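You operate a simulated robot arm through the tools that you are given. There is no shell and no other tool. Be economical: measure what you need, move in short steps, check, and stop when the job is done.

The job below is to be done with a simulated two-armed robot. You get a single attempt, and the scene is never put back.

Task
Pick up the orange filter cartridge with one hand, pass it to the other hand and put it on the middle board of the narrow rack. Take the grey foam pad and put it on the top of the rollers. Lift the grey bin lid open. Any order will do. Set down upright: orange filter cartridge.

The check looks at the end state, three seconds after you hand in, the way a careful person would. Anything else that was tipped, shoved, dropped, spilled or broken makes it a failure. Lids that push on must go on centred and level and be pressed home; caps that screw on are set level and turned clockwise until they are tight.

Robot
Two 7-joint arms with two-finger parallel grippers on one trunk, on a base that drives. Base frame: it is fixed to the floor where the robot stands at the start and does not move with it; the origin is under the middle of the robot, x ahead of it, y to its left, z up. Lengths are in mm, angles in degrees, forces in N, time in s.
The left shoulder is at the start at [70, 130, 952], the right one opposite. With the tool pointing down near the work surface each hand reaches from about 100 to 300 mm from the robot's upright axis, wherever it stands, measured 20 degrees to its own side. Places, roughly: grey bin lid [-2100, -4100, 300]; grey foam pad (8x8x2 cm) [6700, -5900, 900]; middle board of the narrow rack [2800, -500, 500]; top of the rollers [6200, -1600, 800]. Payload 1.57 kg a hand.
Tool frame (each hand has its own): the origin (TCP) lies between the finger pads and is the grasp point; the fingertips stand 30 mm ahead of it; z points along the fingers, y is the line along which they close. The gripper opens to 80 mm. The fingers are 17 mm wide and 12 mm thick; the gripper's body (40 by 82 mm) begins 80 mm behind the TCP.
Orientation is that of the tool frame in the base frame, as a unit quaternion [w, x, y, z]. With the fingers straight down and closing along the base's y, the tool's x points along the base's -x, its y along +y and its z along -z.

Tools
- The arms move only by the tool nudge_tool. It takes "left_steps", "right_steps" or both (then of equal length, played together; a hand with none holds still); each is a list of rows, each a list of 6 numbers: the shift along the tool's x, y, z in mm, then the turn, a rotation vector about the tool's x, y, z in degrees. In form: [[dx, dy, dz, wx, wy, wz], ...]. A call has 1 to 10 rows; each row shifts and turns the commanded pose from where the row before left it, along the tool's axes as they then stand. "left_fingers" and "right_fingers" are, for a hand that has rows, the closure, from 0 (fully open) to 1 (shut), set as the call begins (left out, the last holds). Rows are played at 5 a second. More than 50 mm and 8.6 degrees between two rows, or a gripper value outside its range, and nothing of the call is played. Where a pose cannot be reached the arm comes as near as it can. A force on the tool above 40 N (or 10 N above the force at the start of the call, whichever is more), or a blocked arm, ends the call early, and 0.2 s more pass. The fingers move at their own pace (about 108 mm/s each) and stop on an object; they squeeze with about 33 N. The grip force told is the motor's: it shows also when the fingers shut on nothing. Time passes only in rows, and 0.2 s behind the last, so rows that do not move let the fingers close. The reply holds the time, the measured pose of the TCP, the force on the tool along the base axes, the opening and the grip force, in the units named above and with some noise, with the torque about the TCP (base axes, N m) and any sound that the robot's microphone picked up.
- Cameras (640 x 400 px; columns grow to the right, rows downward): "scene" is now at [112, -11.4, 1143.2]; the picture's right is [-0.19, -0.98, -0.00], its down [-0.87, 0.17, -0.47] and it looks along [0.46, -0.09, -0.88] (base axes); focal length 296 px, centre (320, 200). "left" rides on the left gripper at [72, 7, -122] in its tool frame; the picture's right is [-0.09, 1.00, 0.00], its down [-0.84, -0.08, -0.54] and it looks along [-0.54, -0.05, 0.84] (tool axes); focal length 238 px, centre (320, 200). "right" rides on the right gripper at [72, -7, -122] in its tool frame; the picture's right is [0.09, 1.00, 0.00], its down [-0.84, 0.08, -0.54] and it looks along [-0.54, 0.05, 0.84] (tool axes); focal length 238 px, centre (320, 200). There is no depth. A picture from a camera that has moved, and an enlarged one, comes with that camera's place and axes in the base frame and with its lens.
- snapshot(camera): a new picture of that camera. The clock stands still meanwhile.
- slide_trunk(by): slides the trunk up (or, below 0, down) by that many mm; the arms and the scene camera ride with it, the base frame stays. It gives what a move gives, with no picture.
- roll_base(legs): drives the robot by 1 to 6 legs, each [ahead, left, turn to the left] in mm, mm and degrees, along the robot's own axes; the way and the turn of a leg run together, so that a leg with both is an arc; at most 1500 mm and 180 degrees a leg. The arms and the cameras ride along, it lands a little off, and it stops where it bumps. It gives what a move gives.
- turn_head(pan, tilt): turns the head with the scene camera to pan (to the left, within 86 degrees either way) and tilt (down, from -29 to 69), counted from straight ahead of the robot. It gives what a move gives.
- zoom(camera, box): a new picture of the part [left, top, right, bottom] of that camera's present view, enlarged. The clock stands still meanwhile.
- sign_off(): hands the job in; it is judged then, once.

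Work in short steps. Places have to be worked out from the pictures, the camera data and where the tool is seen: move nearer, look again, correct. Check each grasp and each placing, and mend what went wrong. You have 165 turns and 138 pictures in all, those below and enlarged ones among them. Open the grippers and draw the arms clear of the work before you hand the job in, unless the task says otherwise; then end with one line.

The tools are called after "Request:" as name(argument=value, ...) on one line, values as JSON. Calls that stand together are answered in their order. nudge_tool: Moves the arms, as the interface text tells. Its arguments: {"type":"object","properties":{"left_steps":{"type":"array"},"left_fingers":{"type":"number"},"right_steps":{"type":"array"},"right_fingers":{"type":"number"}},"required":[]} The other tools are called the same way: slide_trunk (by) slides the trunk up or down; roll_base (legs) drives the base; turn_head (pan, tilt) turns the head that bears the scene camera; snapshot (camera) takes a picture; zoom (camera, box) takes an enlarged picture of a part of a camera's view; sign_off () hands the job in.

At the start:

```text
time_s: 0.0
left_ee_pos: [276.7, 28.2, 594.6]
left_orientation: [0.0, 0.0, 1.0, 0.0]
left_wrist_force: [0.5, 1.3, 0.7]
left_torque: [0.0, -0.04, -0.03]
left_width: 79.9
left_finger_force: 0.0
right_ee_pos: [290.1, -243.8, 563.0]
right_orientation: [0.0, 0.0, 1.0, -0.001]
right_wrist_force: [-0.1, 0.8, 0.2]
right_torque: [-0.01, -0.01, 0.0]
right_width: 80.0
right_finger_force: 0.1
trunk travel left (down, up): [-589.0, 351.0]
robot x, y, heading: [-5.2, -3.2, -0.0]
head pan, tilt: [-11.1, 61.9]
```

scene: 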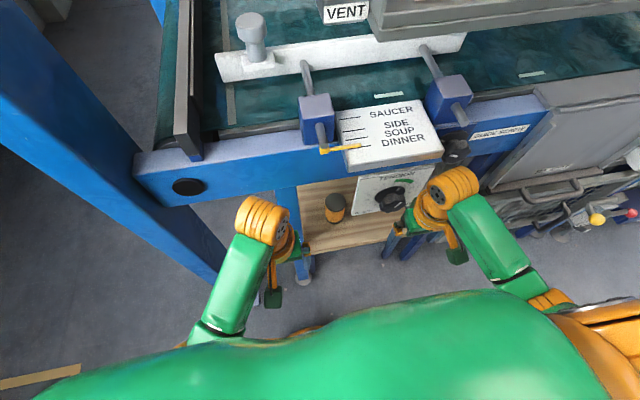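
right: 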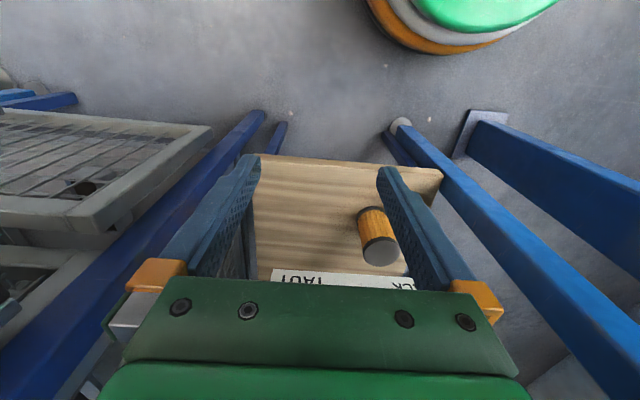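
left: 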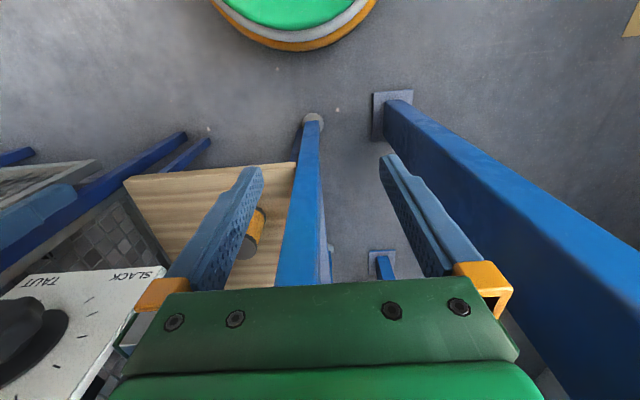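

The cartridge stands on a wooden board ahead of me, top near [484,-128,415] by triangulation. I look closer from both cameras.

Request:
zoom(camera="scene", box=[240, 60, 500, 290])

Request:
zoom(camera="right", box=[220, 120, 480, 290])

```text
1.74 times, centred on (370, 175) of scene
camera zoom: at [112.0, -11.4, 1143.2], right [-0.19, -0.98, 0.0], down [-0.87, 0.17, -0.47], along [0.46, -0.09, -0.88], focal length 515 px, centre (233, 244)
```

zoom: 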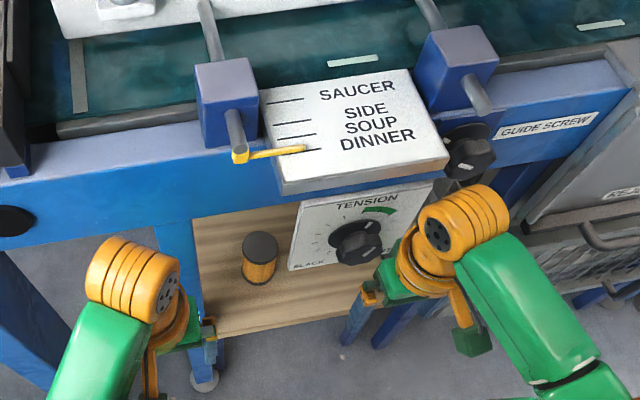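

```text
2.35 times, centred on (350, 205) of right
camera zoom: at [218.4, -248.6, 685.0], right [-0.09, 1.0, 0.0], down [0.84, 0.08, 0.54], along [0.54, 0.05, -0.84], focal length 561 px, centre (249, 188)
```

zoom: 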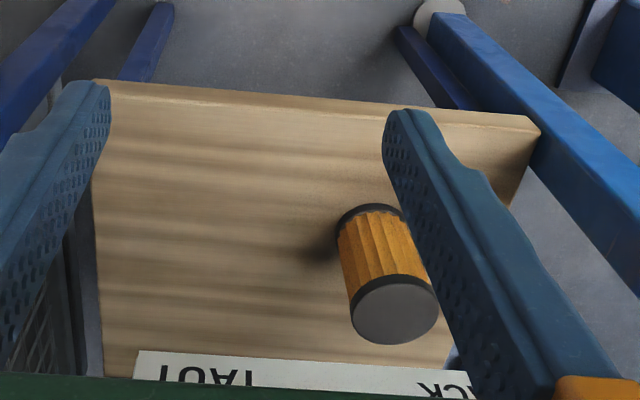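

Cartridge: about 58 mm across, 95 tall, base z≈326, axis near [475,-128], partly under the TENSION panel, so I'll reach in near-horizontally. First I survey the surroundings.

Request:
turn_head(pan=0, tilt=15)

Request:
snapshot(camera="scene")

Request:
turn_head(pan=-80, tilt=15)

Request:
snapshot(camera="scene")

Request:
turn_head(pan=80, tilt=15)

Request:
snapshot(camera="scene")

```text
time_s: 1.1
left_ee_pos: [274.7, 27.5, 595.4]
left_orientation: [0.0, 0.0, 1.0, 0.0]
left_wrist_force: [0.8, 0.0, 0.0]
left_torque: [-0.01, -0.02, -0.01]
left_width: 80.1
left_finger_force: 0.0
right_ee_pos: [289.8, -243.2, 563.2]
right_orientation: [-0.001, 0.0, 1.0, 0.0]
right_wrist_force: [-0.4, 0.4, 0.5]
right_torque: [0.0, -0.01, 0.01]
right_width: 80.1
right_finger_force: 0.1
trunk travel left (down, up): [-589.0, 351.0]
robot x, y, heading: [-0.3, -0.7, -0.1]
head pan, tilt: [0.0, 15.0]
```

```text
132 pictures are left
camera scene: at [142.1, 1.0, 1211.6], right [0.0, -1.0, 0.0], down [-0.26, 0.0, -0.97], along [0.97, 0.0, -0.26], focal length 296 px, centre (320, 200)
```

scene: 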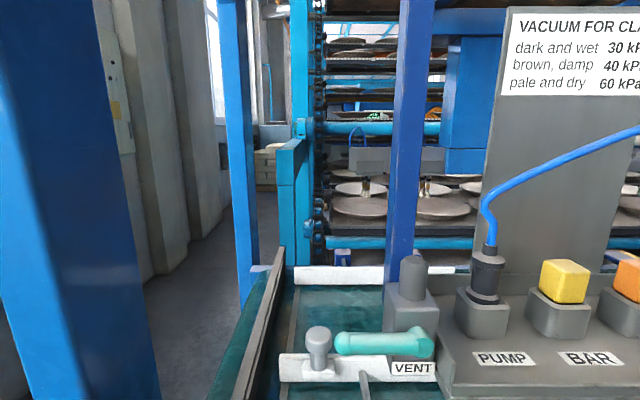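

```text
time_s: 2.7
left_ee_pos: [276.0, 28.1, 595.2]
left_orientation: [0.0, 0.0, 1.0, 0.001]
left_wrist_force: [0.5, 0.3, -0.6]
left_torque: [0.02, 0.01, 0.0]
left_width: 79.9
left_finger_force: 0.1
right_ee_pos: [289.8, -242.2, 561.8]
right_orientation: [0.0, 0.0, 1.0, -0.001]
right_wrist_force: [-0.5, -0.4, -1.1]
right_torque: [-0.02, 0.01, 0.03]
right_width: 79.8
right_finger_force: 0.1
trunk travel left (down, up): [-589.0, 351.0]
robot x, y, heading: [-2.1, 2.0, -0.2]
head pan, tilt: [-80.0, 15.0]
```

```text
131 pictures are left
camera scene: at [65.0, -91.0, 1211.7], right [-0.98, -0.17, 0.0], down [-0.05, 0.25, -0.97], along [0.17, -0.95, -0.26], focal length 296 px, centre (320, 200)
```

scene: 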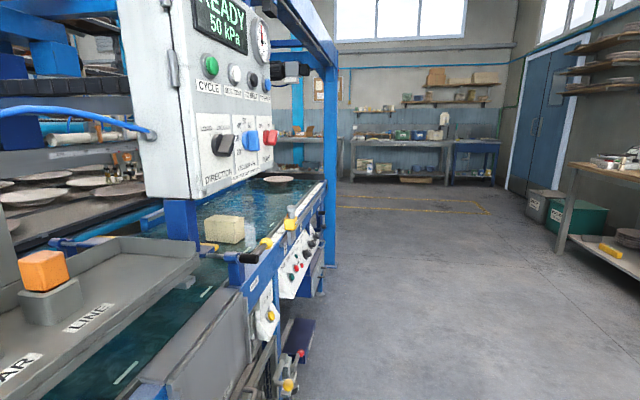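

```text
time_s: 5.1
left_ee_pos: [276.2, 28.4, 595.5]
left_orientation: [0.0, -0.001, 1.0, 0.0]
left_wrist_force: [0.4, 0.4, 0.5]
left_torque: [0.0, 0.0, 0.02]
left_width: 80.0
left_finger_force: 0.1
right_ee_pos: [289.8, -242.8, 563.0]
right_orientation: [0.0, 0.0, 1.0, 0.001]
right_wrist_force: [-0.4, 0.0, 0.2]
right_torque: [0.01, -0.01, -0.01]
right_width: 80.1
right_finger_force: 0.1
trunk travel left (down, up): [-589.0, 351.0]
robot x, y, heading: [-2.9, -0.8, -0.3]
head pan, tilt: [80.0, 15.0]
```

```text
130 pictures are left
camera scene: at [65.0, 93.0, 1211.7], right [0.98, -0.17, 0.0], down [-0.05, -0.25, -0.97], along [0.17, 0.95, -0.26], focal length 296 px, centre (320, 200)
```

scene: 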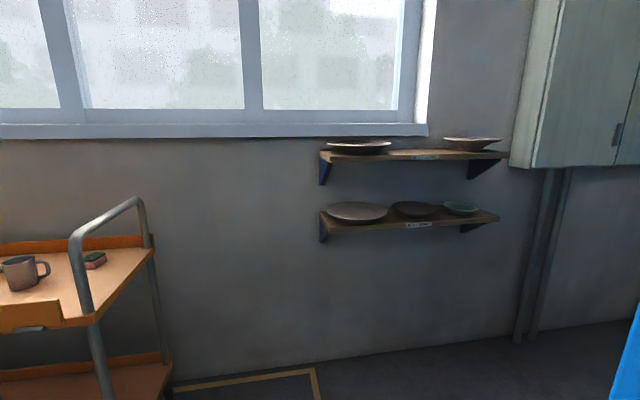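

I back off 250 mm, then pitch the right hand up toward horizontal in free space.

Request:
roll_base(legs=[[-250, 0, 0]])

Request:
turn_head(pan=-10, tilt=45)

Request:
nudge_tool(right_steps=[[0, 0, -10, 0, -8.33, 0], [0, 0, -10, 0, -8.33, 0], [0, 0, -10, 0, -8.33, 0], [0, 0, -10, 0, -8.33, 0], [0, 0, 0, 0, -8.33, 0], [0, 0, 0, 0, -8.33, 0], [0, 0, 0, 0, -8.33, 0], [0, 0, 0, 0, -8.33, 0], [0, 0, 0, 0, -8.33, 0]], right_fingers=0)

Request:
slide_trunk(by=-300)

Request:
snapshot(camera="scene")

Request:
snapshot(camera="right")

```text
time_s: 7.0
left_ee_pos: [24.4, 28.0, 593.9]
left_orientation: [0.0, 0.002, 1.0, 0.001]
left_wrist_force: [0.3, -0.6, 0.4]
left_torque: [-0.03, -0.02, 0.03]
left_width: 79.9
left_finger_force: 0.0
right_ee_pos: [35.9, -242.6, 562.4]
right_orientation: [0.0, 0.001, 1.0, 0.0]
right_wrist_force: [0.0, -1.2, 0.6]
right_torque: [0.01, -0.04, -0.01]
right_width: 79.9
right_finger_force: 0.1
trunk travel left (down, up): [-589.0, 351.0]
robot x, y, heading: [-251.4, 4.8, -0.1]
head pan, tilt: [80.0, 15.0]
```

```text
time_s: 8.6
left_ee_pos: [23.9, 27.4, 594.1]
left_orientation: [0.0, 0.0, 1.0, -0.001]
left_wrist_force: [-0.7, -0.2, 0.1]
left_torque: [0.0, 0.02, -0.01]
left_width: 80.0
left_finger_force: 0.1
right_ee_pos: [37.9, -243.3, 564.1]
right_orientation: [0.0, -0.001, 1.0, 0.0]
right_wrist_force: [-0.3, 0.2, -0.1]
right_torque: [-0.01, -0.01, 0.0]
right_width: 80.1
right_finger_force: 0.1
trunk travel left (down, up): [-589.0, 351.0]
robot x, y, heading: [-250.4, -1.5, 0.0]
head pan, tilt: [-10.0, 45.0]
```

```text
time_s: 10.6
left_ee_pos: [24.4, 27.4, 594.6]
left_orientation: [0.0, 0.001, 1.0, 0.0]
left_wrist_force: [0.5, 0.2, 0.1]
left_torque: [0.0, -0.04, -0.02]
left_width: 80.0
left_finger_force: 0.0
right_ee_pos: [29.1, -243.9, 602.6]
right_orientation: [0.609, 0.0, 0.793, -0.001]
right_wrist_force: [-0.2, -1.2, 0.9]
right_torque: [0.02, -0.01, 0.03]
right_width: 79.9
right_finger_force: 0.0
trunk travel left (down, up): [-589.0, 351.0]
robot x, y, heading: [-254.8, -1.2, -0.0]
head pan, tilt: [-10.0, 45.0]
```

```text
time_s: 13.6
left_ee_pos: [23.2, 28.9, 294.6]
left_orientation: [-0.001, 0.001, 1.0, 0.0]
left_wrist_force: [0.6, 0.3, 0.0]
left_torque: [0.0, -0.02, 0.0]
left_width: 80.2
left_finger_force: 0.0
right_ee_pos: [30.0, -244.0, 302.0]
right_orientation: [0.608, 0.001, 0.794, -0.001]
right_wrist_force: [-0.3, -0.3, -0.2]
right_torque: [-0.03, -0.01, -0.02]
right_width: 80.2
right_finger_force: 0.0
trunk travel left (down, up): [-289.0, 651.0]
robot x, y, heading: [-251.3, 1.7, -0.1]
head pan, tilt: [-10.0, 45.0]
```

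```text
129 pictures are left
camera scene: at [-123.8, -13.1, 864.9], right [-0.18, -0.98, 0.0], down [-0.7, 0.12, -0.71], along [0.7, -0.12, -0.71], focal length 296 px, centre (320, 200)
```

scene: 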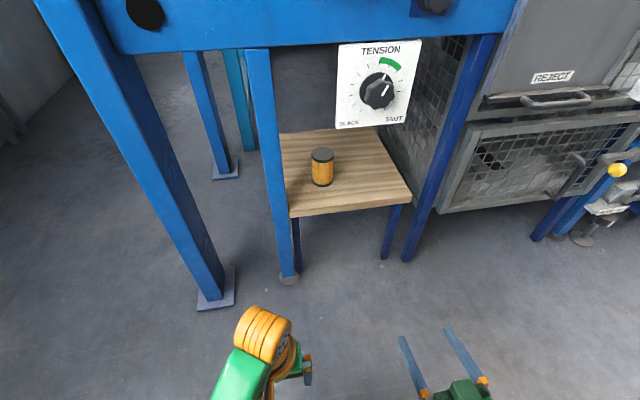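

```text
128 pictures are left
camera right: at [-107.2, -249.3, 264.6], right [-0.02, 1.0, -0.09], down [-0.31, 0.08, 0.95], along [0.95, 0.05, 0.3], focal length 238 px, centre (320, 200)
```

right: 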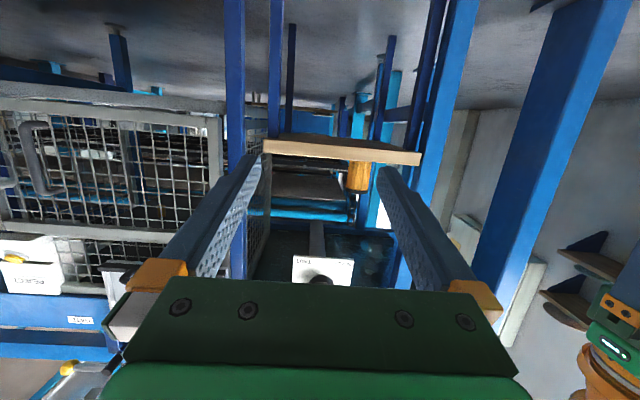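

The board top is at z≈330 with ample headroom (panel bottom ≈545); cartridge near [471,-122]. I raise and centre the right hand, then drive closer.

Request:
nudge_tool(right_steps=[[-29.7, 30.5, 17.9, 0, 0, 0], [-29.7, 30.5, 17.9, 0, 0, 0], [-29.7, 30.5, 17.9, 0, 0, 0], [-29.7, 30.5, 17.9, 0, 0, 0], [0, 0, 0, 0, 0, 0]], right_fingers=0)

Request:
roll_base(legs=[[220, 0, 0]])

Request:
snapshot(camera="scene")

Request:
snapshot(camera="right")

```text
time_s: 14.8
left_ee_pos: [24.3, 28.4, 294.7]
left_orientation: [0.0, 0.0, 1.0, 0.0]
left_wrist_force: [-0.9, 0.4, -0.5]
left_torque: [0.03, 0.01, -0.01]
left_width: 79.7
left_finger_force: 0.1
right_ee_pos: [124.9, -125.1, 391.6]
right_orientation: [0.605, -0.032, 0.795, -0.013]
right_wrist_force: [0.2, 0.0, 0.0]
right_torque: [0.0, 0.01, -0.01]
right_width: 79.7
right_finger_force: 0.2
trunk travel left (down, up): [-289.0, 651.0]
robot x, y, heading: [-253.7, -1.6, -0.2]
head pan, tilt: [-10.0, 45.0]
```

```text
time_s: 16.5
left_ee_pos: [241.7, 27.5, 293.7]
left_orientation: [0.0, 0.001, 1.0, 0.0]
left_wrist_force: [0.2, 0.2, 0.1]
left_torque: [0.02, -0.03, -0.01]
left_width: 80.3
left_finger_force: 0.0
right_ee_pos: [344.3, -126.7, 394.5]
right_orientation: [0.609, -0.031, 0.793, -0.012]
right_wrist_force: [-0.9, -0.6, 0.1]
right_torque: [0.01, -0.02, 0.0]
right_width: 80.1
right_finger_force: 0.1
trunk travel left (down, up): [-289.0, 651.0]
robot x, y, heading: [-31.1, 2.8, -0.1]
head pan, tilt: [-10.0, 45.0]
```

```text
127 pictures are left
camera scene: at [94.1, -13.4, 864.9], right [-0.18, -0.98, 0.0], down [-0.7, 0.12, -0.71], along [0.7, -0.12, -0.71], focal length 296 px, centre (320, 200)
```

scene: 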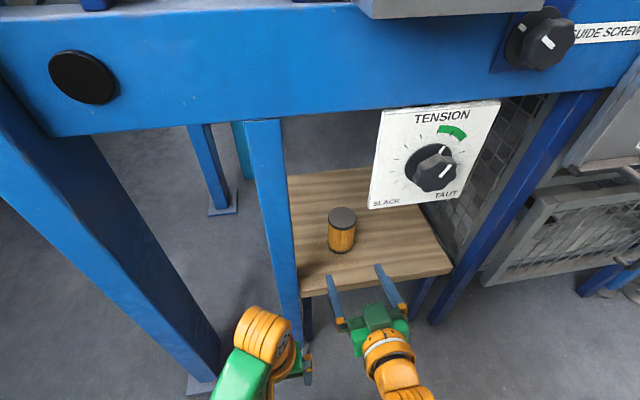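

```text
126 pictures are left
camera right: at [209.1, -138.7, 357.4], right [-0.06, 0.99, -0.15], down [-0.31, 0.12, 0.94], along [0.95, 0.1, 0.3], focal length 238 px, centre (320, 200)
```

right: 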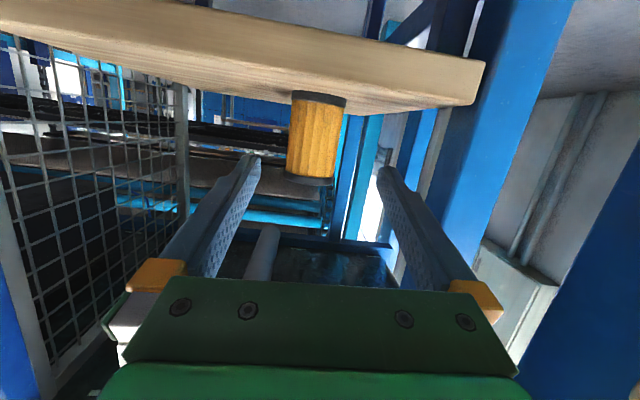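

Alignment looks good (cartridge y≈-125, hand y≈-127). I correct the slight roll and advance 100 mm.

Request:
nudge_tool(right_steps=[[0, 0, 0, 0, 0, 3.4], [-8.6, 0, 31.8, 0, 0, 0], [-8.6, 0, 31.8, 0, 0, 0], [-8.6, 0, 31.8, 0, 0, 0], [0, 0, 0, 0, 0, 0]], right_fingers=0)

Request:
snapshot(camera="right")

Request:
zoom(camera="scene", box=[260, 160, 480, 320])

```text
time_s: 17.7
left_ee_pos: [241.3, 28.1, 294.8]
left_orientation: [0.0, 0.001, 1.0, 0.001]
left_wrist_force: [0.3, 0.4, -0.4]
left_torque: [-0.01, -0.01, 0.03]
left_width: 79.9
left_finger_force: 0.1
right_ee_pos: [443.1, -123.6, 394.1]
right_orientation: [0.609, -0.007, 0.793, 0.005]
right_wrist_force: [0.8, -0.5, 0.4]
right_torque: [0.02, -0.02, 0.02]
right_width: 79.9
right_finger_force: 0.0
trunk travel left (down, up): [-289.0, 651.0]
robot x, y, heading: [-34.9, -3.0, 0.0]
head pan, tilt: [-10.0, 45.0]
```

```text
125 pictures are left
camera right: at [308.2, -132.6, 356.4], right [-0.04, 1.0, -0.09], down [-0.31, 0.07, 0.95], along [0.95, 0.07, 0.31], focal length 238 px, centre (320, 200)
```

right: 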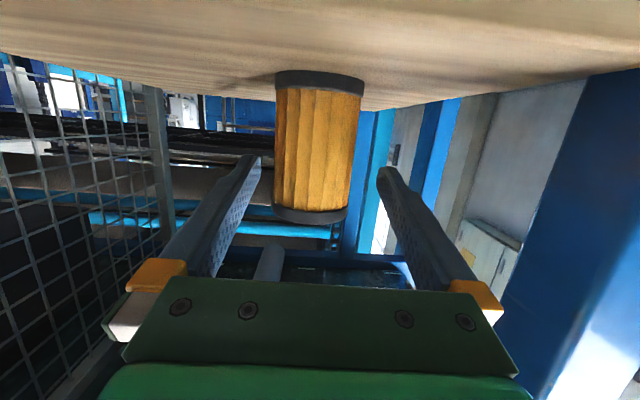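

```text
2.50 times, centred on (370, 240) of scene
camera zoom: at [94.1, -13.5, 864.9], right [-0.18, -0.98, 0.0], down [-0.7, 0.12, -0.71], along [0.7, -0.12, -0.71], focal length 741 px, centre (195, 100)
```

zoom: 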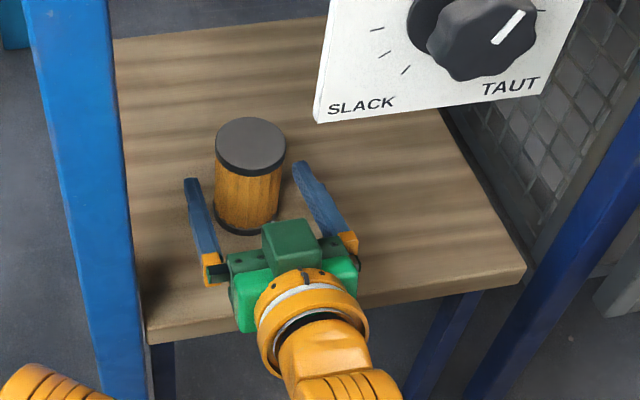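

The cartridge is centred between the fingers; I advance 31 mm more and close.

Request:
nudge_tool(right_steps=[[-5, 0, 15, 0, 0, 0], [-5, 0, 15, 0, 0, 0]], right_fingers=0)

Request:
nudge_tool(right_steps=[[0, 0, 0, 0, 0, 0], [0, 0, 0, 0, 0, 0], [0, 0, 0, 0, 0, 0]], right_fingers=1)

Request:
zoom(camera="scene", box=[260, 160, 480, 320])

```text
time_s: 18.3
left_ee_pos: [242.0, 27.4, 293.0]
left_orientation: [-0.001, 0.002, 1.0, 0.0]
left_wrist_force: [-0.3, 0.0, 0.4]
left_torque: [-0.04, 0.04, 0.02]
left_width: 79.8
left_finger_force: 0.1
right_ee_pos: [476.6, -125.0, 397.1]
right_orientation: [0.609, -0.007, 0.793, 0.005]
right_wrist_force: [0.1, -0.2, 0.3]
right_torque: [0.02, 0.0, 0.0]
right_width: 80.2
right_finger_force: 0.1
trunk travel left (down, up): [-289.0, 651.0]
robot x, y, heading: [-33.4, 1.3, 0.0]
head pan, tilt: [-10.0, 45.0]
```

```text
time_s: 19.1
left_ee_pos: [240.9, 28.2, 294.0]
left_orientation: [0.0, 0.001, 1.0, 0.0]
left_wrist_force: [-1.0, 0.1, 0.2]
left_torque: [0.0, 0.0, -0.01]
left_width: 80.1
left_finger_force: 0.2
right_ee_pos: [476.7, -124.1, 397.4]
right_orientation: [0.611, -0.007, 0.792, 0.005]
right_wrist_force: [0.4, 0.1, 0.4]
right_torque: [0.01, -0.01, -0.01]
right_width: 52.9
right_finger_force: 33.1
trunk travel left (down, up): [-289.0, 651.0]
robot x, y, heading: [-37.2, -1.2, 0.1]
head pan, tilt: [-10.0, 45.0]
```

```text
2.50 times, centred on (370, 240) of scene
camera zoom: at [94.1, -13.5, 864.9], right [-0.18, -0.98, 0.0], down [-0.7, 0.12, -0.71], along [0.7, -0.12, -0.71], focal length 741 px, centre (195, 100)
```

zoom: 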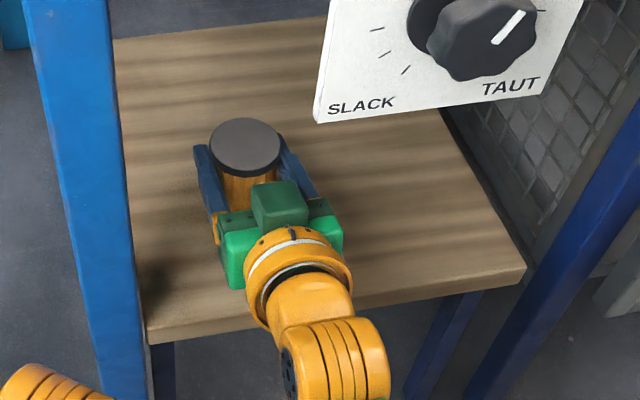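

Gripped at 53 mm. I lift 40 mm with the trunk and back the base straight out.

Request:
slide_trunk(by=40)

Request:
roll_base(legs=[[-450, 0, 0]])

Request:
slide_trunk(by=150)

Request:
snapshot(camera="scene")

Request:
snapshot(camera="right")

```text
time_s: 19.9
left_ee_pos: [242.5, 27.3, 334.7]
left_orientation: [0.0, 0.0, 1.0, 0.0]
left_wrist_force: [-1.7, 0.1, 1.1]
left_torque: [0.01, 0.0, -0.03]
left_width: 79.8
left_finger_force: 0.0
right_ee_pos: [475.5, -124.0, 436.4]
right_orientation: [0.608, -0.007, 0.794, 0.005]
right_wrist_force: [-1.3, -1.3, -1.1]
right_torque: [-0.04, -0.01, 0.02]
right_width: 52.5
right_finger_force: 32.7
trunk travel left (down, up): [-329.0, 611.0]
robot x, y, heading: [-36.9, -0.8, 0.0]
head pan, tilt: [-10.0, 45.0]
```

```text
time_s: 22.7
left_ee_pos: [-219.6, 28.7, 334.4]
left_orientation: [0.001, 0.007, 1.0, 0.0]
left_wrist_force: [-0.5, -0.6, -0.1]
left_torque: [0.02, 0.01, 0.0]
left_width: 80.0
left_finger_force: 0.1
right_ee_pos: [12.8, -126.0, 437.5]
right_orientation: [0.61, -0.003, 0.793, 0.002]
right_wrist_force: [0.5, 0.2, -0.9]
right_torque: [-0.02, 0.0, 0.03]
right_width: 52.5
right_finger_force: 33.0
trunk travel left (down, up): [-329.0, 611.0]
robot x, y, heading: [-495.1, 6.4, -0.8]
head pan, tilt: [-10.0, 45.0]
```

```text
time_s: 24.4
left_ee_pos: [-220.4, 28.1, 484.1]
left_orientation: [-0.001, 0.006, 1.0, 0.001]
left_wrist_force: [-0.4, 0.1, -0.3]
left_torque: [-0.04, -0.02, -0.01]
left_width: 80.0
left_finger_force: 0.0
right_ee_pos: [12.0, -126.7, 585.8]
right_orientation: [0.609, -0.003, 0.793, 0.002]
right_wrist_force: [-0.3, 0.1, -1.1]
right_torque: [-0.02, -0.03, 0.05]
right_width: 52.8
right_finger_force: 33.1
trunk travel left (down, up): [-479.0, 461.0]
robot x, y, heading: [-494.6, 1.8, -0.9]
head pan, tilt: [-10.0, 45.0]
```

```text
122 pictures are left
camera scene: at [-367.7, -11.6, 1054.8], right [-0.19, -0.98, 0.0], down [-0.7, 0.13, -0.71], along [0.69, -0.13, -0.71], focal length 296 px, centre (320, 200)
```

scene: 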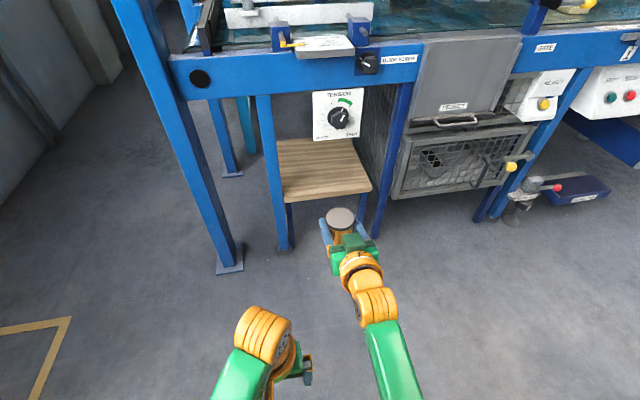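

```text
121 pictures are left
camera right: at [-124.1, -133.4, 548.3], right [-0.03, 1.0, -0.09], down [-0.31, 0.08, 0.95], along [0.95, 0.06, 0.3], focal length 238 px, centre (320, 200)
```

right: 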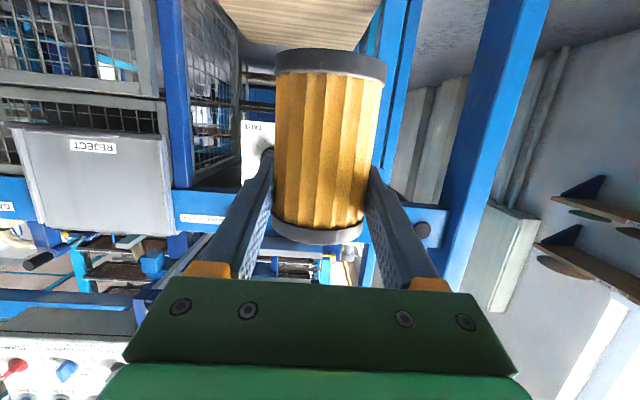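

Firm hold, cartridge upright. For the handover I'll bring the left hand horizontal and pointing right, gripping the lower part. First pitch the left hand up.

Request:
nudge_tool(left_steps=[[-25, 30, -30, 0, 0, 0], [0, 0, 0, 0, -8.33, 0], [0, 0, 0, 0, -8.33, 0], [0, 0, 0, 0, -8.33, 0], [0, 0, 0, 0, -8.33, 0], [0, 0, 0, 0, -8.33, 0], [0, 0, 0, 0, -8.33, 0], [0, 0, 0, 0, -8.33, 0], [0, 0, 0, 0, -8.33, 0], [0, 0, 0, 0, -8.33, 0]], left_fingers=0)

Request:
nudge_tool(left_steps=[[0, 10, 15, 7.9, 0, 2.12], [0, 10, 15, 7.9, 0, 2.12], [0, 0, 15, 7.9, 0, 2.12], [0, 0, 0, 7.9, 0, 2.12], [0, 0, 0, 7.9, 0, 2.12], [0, 10, 0, 7.9, 0, 2.12], [0, 10, 0, 7.9, 0, 2.12], [0, 10, 0, 7.9, 0, 2.12], [0, 20, 0, 7.9, 0, 2.12], [0, 20, 0, 7.9, 0, 2.12]], left_fingers=0)

Request:
snapshot(camera="scene")

```text
time_s: 24.9
left_ee_pos: [-194.4, 129.2, 483.8]
left_orientation: [0.005, -0.003, 0.995, 0.099]
left_wrist_force: [-0.3, -0.8, 0.3]
left_torque: [0.04, -0.02, 0.02]
left_width: 79.9
left_finger_force: 0.0
left hand out of reach, approached as far as the arm can: row 1
right_ee_pos: [12.3, -126.1, 586.2]
right_orientation: [0.609, -0.004, 0.793, 0.002]
right_wrist_force: [-0.4, 0.4, -1.2]
right_torque: [-0.02, -0.01, 0.02]
right_width: 52.6
right_finger_force: 33.5
trunk travel left (down, up): [-479.0, 461.0]
robot x, y, heading: [-495.7, 2.4, -0.6]
head pan, tilt: [-10.0, 45.0]
stopped in row 2 (left hand): the arm was blocked; the commanded pose is now the measured one
```

```text
time_s: 27.1
left_ee_pos: [-255.5, 180.6, 447.6]
left_orientation: [-0.011, 0.171, 0.813, -0.557]
left_wrist_force: [-1.1, -0.5, -0.7]
left_torque: [0.01, 0.02, -0.02]
left_width: 79.9
left_finger_force: 0.1
left hand out of reach, approached as far as the arm can: row 9, 10
right_ee_pos: [14.5, -127.3, 585.7]
right_orientation: [0.609, -0.003, 0.793, 0.002]
right_wrist_force: [-0.8, -0.1, -1.6]
right_torque: [-0.03, 0.01, 0.02]
right_width: 52.4
right_finger_force: 32.8
trunk travel left (down, up): [-479.0, 461.0]
robot x, y, heading: [-491.4, 1.4, -0.7]
head pan, tilt: [-10.0, 45.0]
```

```text
120 pictures are left
camera scene: at [-367.0, -11.8, 1054.7], right [-0.19, -0.98, 0.0], down [-0.7, 0.13, -0.71], along [0.69, -0.13, -0.71], focal length 296 px, centre (320, 200)
```

scene: 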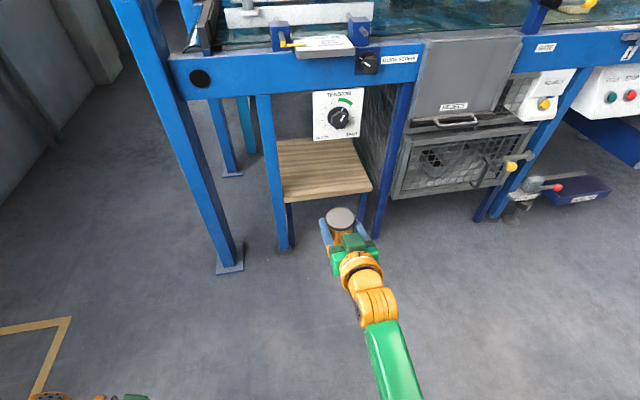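

The left arm hit a limit and ended pointing right with the closing axis vertical. It needs a roll of +90 about its own axis; first move it forward to a better spot.

Request:
nudge_tool(left_steps=[[-39, -12, 0, 0, 0, 0], [-39, -12, 0, 0, 0, 0], [-39, -12, 0, 0, 0, 0], [-39, -12, 0, 0, 0, 0], [0, 0, 0, 0, 0, 0]], left_fingers=0)

Request:
snapshot(camera="scene")

```text
time_s: 28.3
left_ee_pos: [-139.8, 118.1, 526.8]
left_orientation: [-0.012, 0.171, 0.813, -0.556]
left_wrist_force: [0.2, 1.0, 0.0]
left_torque: [0.01, 0.0, 0.0]
left_width: 80.2
left_finger_force: 0.1
left hand out of reach, approached as far as the arm can: row 3, 4
right_ee_pos: [12.2, -127.1, 585.1]
right_orientation: [0.609, -0.003, 0.793, 0.002]
right_wrist_force: [0.2, 0.3, -0.3]
right_torque: [0.0, -0.03, -0.02]
right_width: 52.6
right_finger_force: 32.5
trunk travel left (down, up): [-479.0, 461.0]
robot x, y, heading: [-493.3, 4.7, -0.6]
head pan, tilt: [-10.0, 45.0]
```

```text
119 pictures are left
camera scene: at [-367.8, -11.3, 1054.8], right [-0.19, -0.98, 0.0], down [-0.69, 0.13, -0.71], along [0.69, -0.13, -0.71], focal length 296 px, centre (320, 200)
```

scene: 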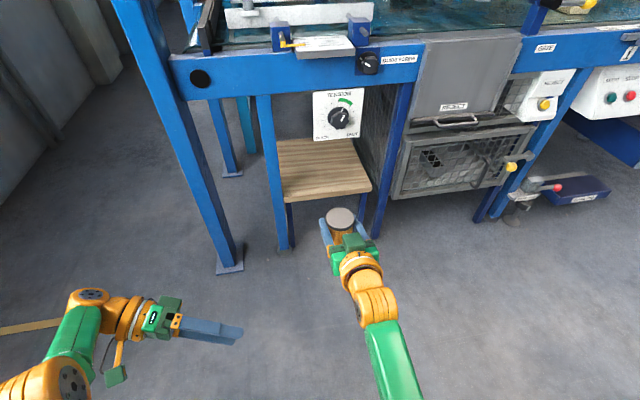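

The left hand now points right; I roll it about its axis by 86 degrees.

Request:
nudge_tool(left_steps=[[0, 0, 0, 0, 0, 8.55], [0, 0, 0, 0, 0, 8.55], [0, 0, 0, 0, 0, 8.55], [0, 0, 0, 0, 0, 8.55], [0, 0, 0, 0, 0, 8.55], [0, 0, 0, 0, 0, 8.55], [0, 0, 0, 0, 0, 8.55], [0, 0, 0, 0, 0, 8.55], [0, 0, 0, 0, 0, 8.55], [0, 0, 0, 0, 0, 8.55]])

Request:
snapshot(camera="scene")

```text
time_s: 30.5
left_ee_pos: [-138.1, 118.5, 526.5]
left_orientation: [0.371, 0.677, 0.482, -0.415]
left_wrist_force: [-0.2, 0.2, 0.9]
left_torque: [0.01, 0.0, 0.03]
left_width: 79.9
left_finger_force: 0.1
right_ee_pos: [12.7, -126.6, 585.8]
right_orientation: [0.609, -0.003, 0.793, 0.002]
right_wrist_force: [-0.2, 0.8, -1.4]
right_torque: [-0.01, 0.0, 0.0]
right_width: 52.6
right_finger_force: 32.6
trunk travel left (down, up): [-479.0, 461.0]
robot x, y, heading: [-498.6, 7.3, -0.7]
head pan, tilt: [-10.0, 45.0]
```

```text
118 pictures are left
camera scene: at [-367.7, -11.5, 1054.8], right [-0.19, -0.98, 0.0], down [-0.69, 0.13, -0.71], along [0.69, -0.13, -0.71], focal length 296 px, centre (320, 200)
```

scene: 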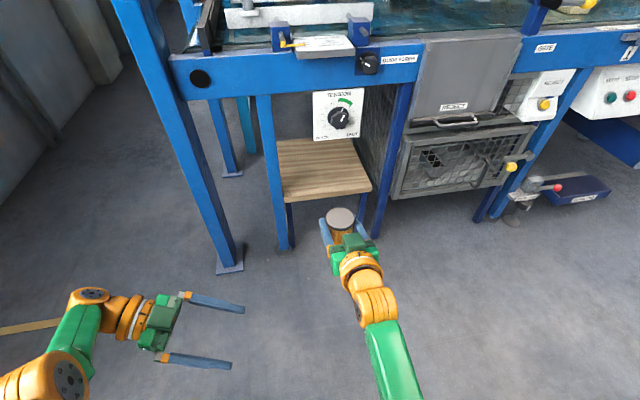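

The left hand is oriented right. I retract the right hand 160 mm to a shared workspace and true up the left orientation to 15 degrees below horizontal.

Request:
nudge_tool(left_steps=[[0, 0, 0, -4.2, -2.2, -3.5], [0, 0, 0, -4.2, -2.2, -3.5], [0, 0, 0, -4.2, -2.2, -3.5], [0, 0, 0, 0, 0, 0], [0, 0, 0, 0, 0, 0]], right_steps=[[10.4, 0, -38.6, 0, 0, 0], [10.4, 0, -38.6, 0, 0, 0], [10.4, 0, -38.6, 0, 0, 0], [10.4, 0, -38.6, 0, 0, 0], [0, 0, 0, 0, 0, 0]])

Request:
snapshot(camera="scene")

```text
time_s: 31.7
left_ee_pos: [-138.3, 119.4, 526.6]
left_orientation: [0.429, 0.56, 0.562, -0.431]
left_wrist_force: [-0.5, 0.3, 0.5]
left_torque: [0.01, -0.03, -0.01]
left_width: 79.9
left_finger_force: 0.0
right_ee_pos: [-146.4, -128.8, 585.7]
right_orientation: [0.611, -0.007, 0.792, 0.001]
right_wrist_force: [0.3, -0.4, -2.2]
right_torque: [-0.02, 0.02, -0.05]
right_width: 52.6
right_finger_force: 32.9
trunk travel left (down, up): [-479.0, 461.0]
robot x, y, heading: [-499.7, 1.7, -0.6]
head pan, tilt: [-10.0, 45.0]
```

```text
117 pictures are left
camera scene: at [-367.6, -11.5, 1054.8], right [-0.19, -0.98, 0.0], down [-0.7, 0.13, -0.71], along [0.69, -0.13, -0.71], focal length 296 px, centre (320, 200)
```

scene: 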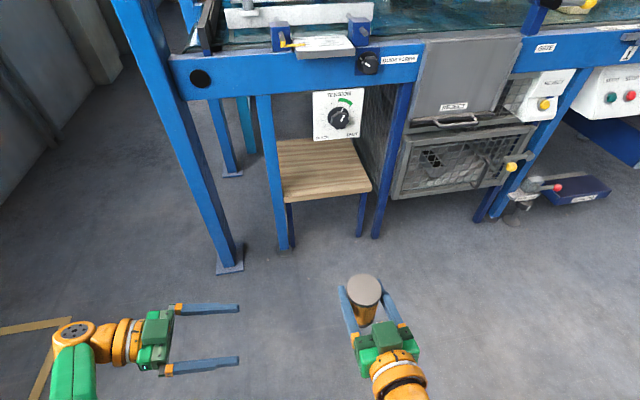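

Orientations are correct. I bring the left hand to a pre-grasp at about y=-10, at the lower part's height.

Request:
nudge_tool(left_steps=[[-13.8, -2.8, 30, 0, 0, 0], [-13.8, -2.8, 30, 0, 0, 0], [-13.8, -2.8, 30, 0, 0, 0], [-13.8, -2.8, 30, 0, 0, 0], [0, 0, 0, 0, 0, 0]], left_fingers=0)

Request:
snapshot(camera="left")

Request:
snapshot(camera="scene")

```text
time_s: 32.9
left_ee_pos: [-149.4, -11.2, 549.6]
left_orientation: [0.43, 0.56, 0.562, -0.431]
left_wrist_force: [0.1, -0.1, -0.2]
left_torque: [0.0, 0.0, -0.01]
left_width: 79.9
left_finger_force: 0.2
right_ee_pos: [-148.1, -128.2, 583.9]
right_orientation: [0.609, -0.008, 0.793, 0.002]
right_wrist_force: [-0.2, 0.8, -0.9]
right_torque: [-0.01, -0.01, -0.01]
right_width: 52.6
right_finger_force: 33.3
trunk travel left (down, up): [-479.0, 461.0]
robot x, y, heading: [-493.3, 0.1, -0.7]
head pan, tilt: [-10.0, 45.0]
```

```text
116 pictures are left
camera left: at [-145.7, 124.6, 511.5], right [1.0, -0.02, 0.09], down [-0.07, 0.3, 0.95], along [-0.05, -0.95, 0.3], focal length 238 px, centre (320, 200)
```

left: 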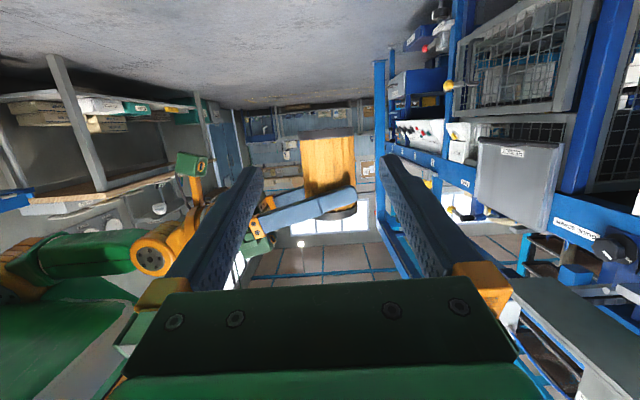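

```text
115 pictures are left
camera scene: at [-367.9, -11.4, 1054.9], right [-0.19, -0.98, 0.0], down [-0.69, 0.13, -0.71], along [0.69, -0.13, -0.71], focal length 296 px, centre (320, 200)
```

scene: 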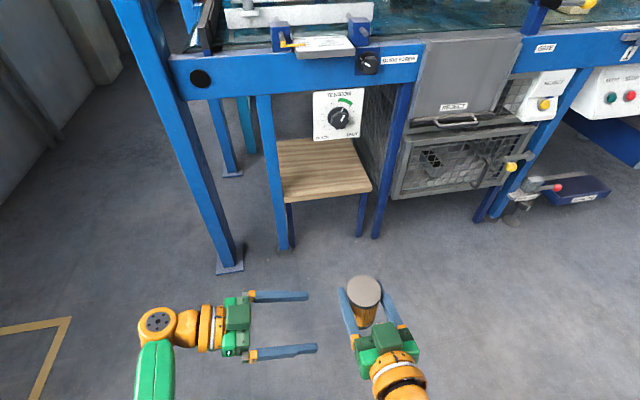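

Cartridge bottom z≈516, centred on the left hand. I advance 117 mm while lowering ~5 mm, keeping the left fingers under the right ones.

Request:
nudge_tool(left_steps=[[-4, 0, 29, 0, 0, 0], [-6, 0, 29, 0, 0, 0], [-7.5, 0, 28.5, 0, 0, 0], [-7.5, 0, 28, 0, 0, 0], [0, 0, 0, 0, 0, 0]], left_fingers=0)

Request:
snapshot(camera="left")

Request:
zoom(camera="scene", box=[220, 240, 460, 400])

```text
time_s: 34.1
left_ee_pos: [-148.8, -118.8, 536.0]
left_orientation: [0.423, 0.565, 0.57, -0.421]
left_wrist_force: [0.0, -0.8, 0.3]
left_torque: [0.0, 0.0, 0.05]
left_width: 79.9
left_finger_force: 0.0
right_ee_pos: [-148.4, -128.1, 584.6]
right_orientation: [0.609, -0.007, 0.793, 0.001]
right_wrist_force: [-0.5, -0.4, -1.6]
right_torque: [0.0, 0.0, 0.01]
right_width: 52.6
right_finger_force: 32.9
trunk travel left (down, up): [-479.0, 461.0]
robot x, y, heading: [-498.2, 3.6, -0.8]
head pan, tilt: [-10.0, 45.0]
```

```text
114 pictures are left
camera left: at [-145.7, 18.0, 501.8], right [1.0, -0.02, 0.09], down [-0.08, 0.28, 0.96], along [-0.04, -0.96, 0.28], focal length 238 px, centre (320, 200)
```

left: 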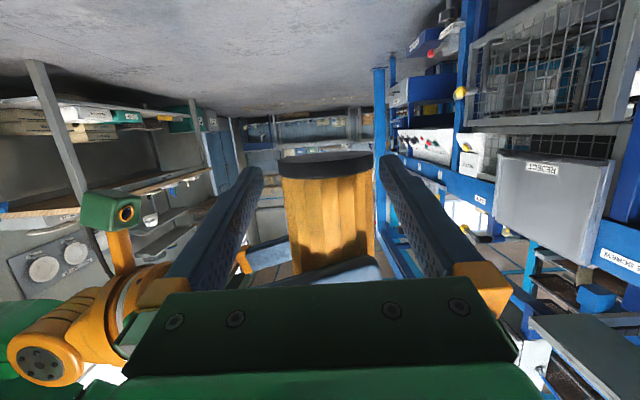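

```text
2.50 times, centred on (340, 320) of scene
camera zoom: at [-367.9, -11.6, 1054.9], right [-0.19, -0.98, 0.0], down [-0.69, 0.13, -0.71], along [0.69, -0.13, -0.71], focal length 741 px, centre (270, -100)
```

zoom: 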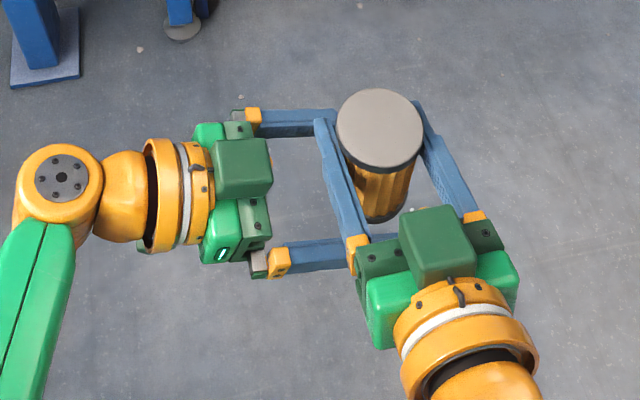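

Fingers straddle the lower part but the hand sits a little low and short; I nudge it up 7 mm and 8 mm further.

Request:
nudge_tool(left_steps=[[-8.8, 0, 6, 0, 0, 0], [0, 0, 0, 0, 0, 0]], left_fingers=0)

Request:
nudge_tool(left_steps=[[0, 0, 0, 0, 0, 0], [0, 0, 0, 0, 0, 0], [0, 0, 0, 0, 0, 0]], left_fingers=1)

Request:
snapshot(camera="left")

```text
time_s: 34.7
left_ee_pos: [-146.8, -123.5, 538.8]
left_orientation: [0.42, 0.567, 0.573, -0.416]
left_wrist_force: [-0.3, -0.4, 0.2]
left_torque: [0.01, -0.01, -0.02]
left_width: 80.0
left_finger_force: 0.0
right_ee_pos: [-148.1, -128.9, 584.2]
right_orientation: [0.609, -0.006, 0.793, 0.0]
right_wrist_force: [0.7, 0.4, -1.3]
right_torque: [-0.03, -0.03, -0.01]
right_width: 52.6
right_finger_force: 33.7
trunk travel left (down, up): [-479.0, 461.0]
robot x, y, heading: [-496.1, 5.6, -0.7]
head pan, tilt: [-10.0, 45.0]
```

```text
time_s: 35.5
left_ee_pos: [-146.7, -122.7, 539.3]
left_orientation: [0.422, 0.565, 0.574, -0.415]
left_wrist_force: [25.2, -1.6, -6.6]
left_torque: [0.05, 0.78, 0.22]
left_width: 52.9
left_finger_force: 33.4
right_ee_pos: [-148.0, -128.2, 583.3]
right_orientation: [0.61, -0.008, 0.793, 0.001]
right_wrist_force: [-24.5, 2.2, 5.8]
right_torque: [0.07, 0.27, -0.08]
right_width: 52.9
right_finger_force: 32.6
trunk travel left (down, up): [-479.0, 461.0]
robot x, y, heading: [-497.5, 2.9, -0.8]
head pan, tilt: [-10.0, 45.0]
```

```text
112 pictures are left
camera left: at [-143.2, 15.1, 506.8], right [1.0, -0.01, 0.09], down [-0.08, 0.27, 0.96], along [-0.04, -0.96, 0.26], focal length 238 px, centre (320, 200)
```

left: 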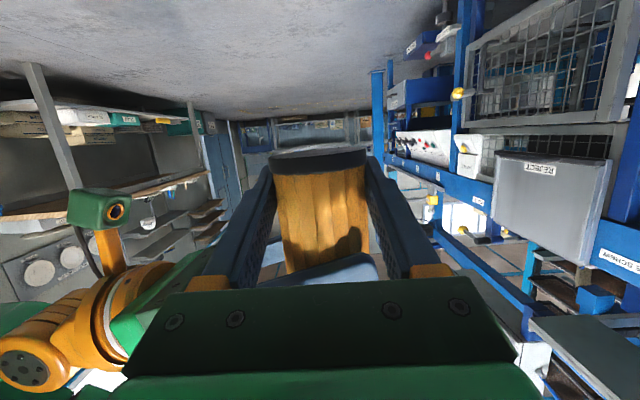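

Both hands hold it. I open the right hand, then withdraw it straight back.

Request:
nudge_tool(right_steps=[[0, 0, 0, 0, 0, 0], [0, 0, 0, 0, 0, 0], [0, 0, 0, 0, 0, 0]], right_fingers=0)

Request:
nudge_tool(right_steps=[[-2, 0, -30, 0, 0, 0], [-2, 0, -35, 0, 0, 0], [0, -10, -35, 0, 0, 0], [0, -40, 0, 0, 0, 0], [0, -40, 0, 0, 0, 0], [0, 0, 0, 0, 0, 0]], right_fingers=0)

Request:
snapshot(camera="scene")

Request:
snapshot(camera="left")

```text
time_s: 36.3
left_ee_pos: [-147.3, -121.7, 538.8]
left_orientation: [0.421, 0.566, 0.574, -0.416]
left_wrist_force: [0.2, -0.8, 0.5]
left_torque: [0.02, -0.02, -0.01]
left_width: 52.7
left_finger_force: 32.6
right_ee_pos: [-147.4, -129.7, 584.5]
right_orientation: [0.61, -0.007, 0.793, 0.001]
right_wrist_force: [0.0, -0.6, -0.2]
right_torque: [-0.01, 0.0, 0.0]
right_width: 80.2
right_finger_force: 0.1
trunk travel left (down, up): [-479.0, 461.0]
robot x, y, heading: [-496.2, 3.0, -0.9]
head pan, tilt: [-10.0, 45.0]
```

```text
time_s: 37.7
left_ee_pos: [-147.3, -122.5, 538.1]
left_orientation: [0.42, 0.566, 0.573, -0.417]
left_wrist_force: [0.4, 0.9, -0.4]
left_torque: [0.01, -0.01, 0.04]
left_width: 52.7
left_finger_force: 32.7
right_ee_pos: [-221.4, -210.3, 608.8]
right_orientation: [0.609, -0.002, 0.793, 0.001]
right_wrist_force: [-0.4, 0.0, 0.4]
right_torque: [0.02, 0.03, 0.02]
right_width: 79.9
right_finger_force: 0.0
right hand out of reach, approached as far as the arm can: row 3
trunk travel left (down, up): [-479.0, 461.0]
robot x, y, heading: [-491.6, 3.5, -0.6]
head pan, tilt: [-10.0, 45.0]
```

```text
111 pictures are left
camera scene: at [-367.9, -11.4, 1054.9], right [-0.19, -0.98, 0.0], down [-0.69, 0.13, -0.71], along [0.69, -0.13, -0.71], focal length 296 px, centre (320, 200)
```

scene: 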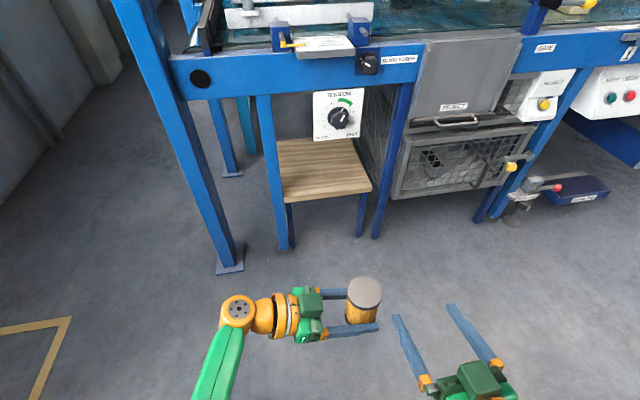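

```text
110 pictures are left
camera left: at [-144.3, 15.0, 506.1], right [1.0, -0.02, 0.09], down [-0.08, 0.27, 0.96], along [-0.04, -0.96, 0.26], focal length 238 px, centre (320, 200)
```

left: 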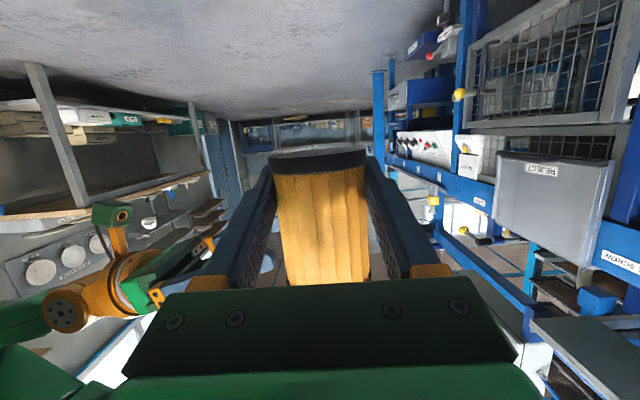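

The handover worked: the left hand holds the cartridge upright. I now yaw the left hand toward forward while moving it left.

Request:
nudge_tool(left_steps=[[-8, 0, -32, 0, 0, 0], [-8, 0, -32, 0, 0, 0], [-8, 0, -32, 0, 0, 0], [-5, 0, -25, -7.9, 0, -2.12], [-5, 0, -25, -7.9, 0, -2.12], [0, 0, 0, -7.9, 0, -2.12], [0, 0, 0, -7.9, 0, -2.12], [0, 0, 0, -7.9, 0, -2.12], [0, 0, 0, 0, 0, 0]])

Request:
snapshot(camera="scene")

```text
time_s: 39.7
left_ee_pos: [-151.2, -4.1, 619.0]
left_orientation: [0.552, 0.33, 0.723, -0.253]
left_wrist_force: [0.0, -0.6, -0.9]
left_torque: [0.01, 0.01, 0.04]
left_width: 52.5
left_finger_force: 33.3
right_ee_pos: [-220.4, -209.2, 609.5]
right_orientation: [0.609, -0.003, 0.793, 0.002]
right_wrist_force: [0.3, -0.4, 1.0]
right_torque: [0.02, -0.03, 0.03]
right_width: 80.1
right_finger_force: 0.1
trunk travel left (down, up): [-479.0, 461.0]
robot x, y, heading: [-499.7, 5.9, -0.7]
head pan, tilt: [-10.0, 45.0]
```

```text
109 pictures are left
camera scene: at [-367.8, -11.4, 1054.9], right [-0.19, -0.98, 0.0], down [-0.69, 0.13, -0.71], along [0.69, -0.13, -0.71], focal length 296 px, centre (320, 200)
```

scene: 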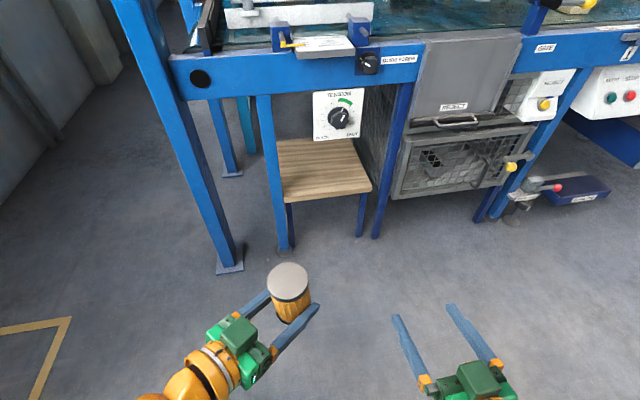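

Works well. I continue the yaw to point forward.

Request:
nudge_tool(left_steps=[[0, -15, -10, -7.9, 0, -2.12], [0, -15, -10, -7.9, 0, -2.12], [0, -20, -10, -7.9, 0, -2.12], [0, -20, 0, -7.9, 0, -2.12], [0, -20, 0, -7.9, 0, -2.12], [0, -20, 0, -7.9, 0, -2.12], [0, 0, 0, 0, 0, 0]])

Request:
snapshot(camera="scene")

```text
time_s: 40.8
left_ee_pos: [-233.5, -29.7, 605.0]
left_orientation: [0.586, 0.205, 0.778, -0.096]
left_wrist_force: [-0.4, -0.4, -0.2]
left_torque: [-0.02, -0.02, 0.01]
left_width: 52.5
left_finger_force: 33.1
left hand out of reach, approached as far as the arm can: row 4, 5
right_ee_pos: [-212.8, -202.2, 609.2]
right_orientation: [0.603, -0.008, 0.797, -0.005]
right_wrist_force: [0.3, 0.5, 0.1]
right_torque: [-0.03, -0.02, 0.0]
right_width: 80.0
right_finger_force: 0.1
trunk travel left (down, up): [-479.0, 461.0]
robot x, y, heading: [-496.6, 3.0, -1.0]
head pan, tilt: [-10.0, 45.0]
stopped in row 5 (left hand): the arm was blocked; the commanded pose is now the measured one
```

```text
108 pictures are left
camera scene: at [-354.1, 4.0, 1053.1], right [-0.19, -0.98, 0.02], down [-0.71, 0.12, -0.7], along [0.68, -0.14, -0.71], focal length 296 px, centre (320, 200)
```

scene: 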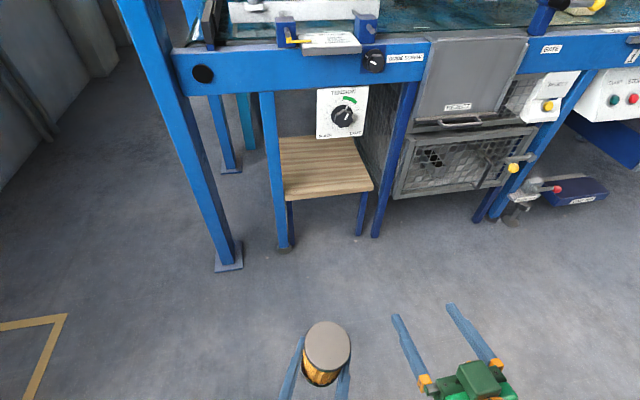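

I moved the hand the wrong way along its y. I bring it forward-left again.

Request:
nudge_tool(left_steps=[[0, 10, 40, 0, 0, 0], [0, 36, 14, 0, 0, 0], [0, 40, 0, 0, 0, 0], [0, 40, 0, 0, 0, 0], [0, 40, 0, 0, 0, 0], [0, 0, 0, 0, 0, 0]])

Request:
snapshot(camera="scene")

```text
time_s: 42.2
left_ee_pos: [-122.1, 89.5, 609.1]
left_orientation: [0.589, 0.206, 0.776, -0.088]
left_wrist_force: [-1.0, -0.3, -2.1]
left_torque: [0.05, 0.0, 0.02]
left_width: 52.6
left_finger_force: 33.6
right_ee_pos: [-221.2, -208.8, 607.9]
right_orientation: [0.609, -0.004, 0.793, 0.003]
right_wrist_force: [-0.3, 0.9, 0.0]
right_torque: [0.01, 0.0, -0.02]
right_width: 80.2
right_finger_force: 0.0
trunk travel left (down, up): [-479.0, 461.0]
robot x, y, heading: [-494.7, 4.3, -0.6]
head pan, tilt: [-10.0, 45.0]
```

```text
107 pictures are left
camera scene: at [-367.8, -11.5, 1054.9], right [-0.19, -0.98, 0.0], down [-0.69, 0.13, -0.71], along [0.69, -0.13, -0.71], focal length 296 px, centre (320, 200)
```

scene: 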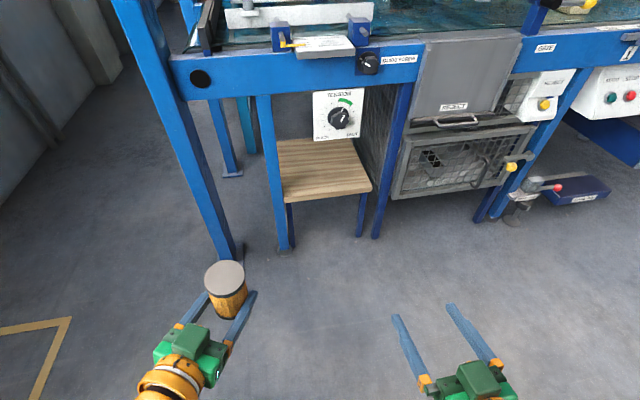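

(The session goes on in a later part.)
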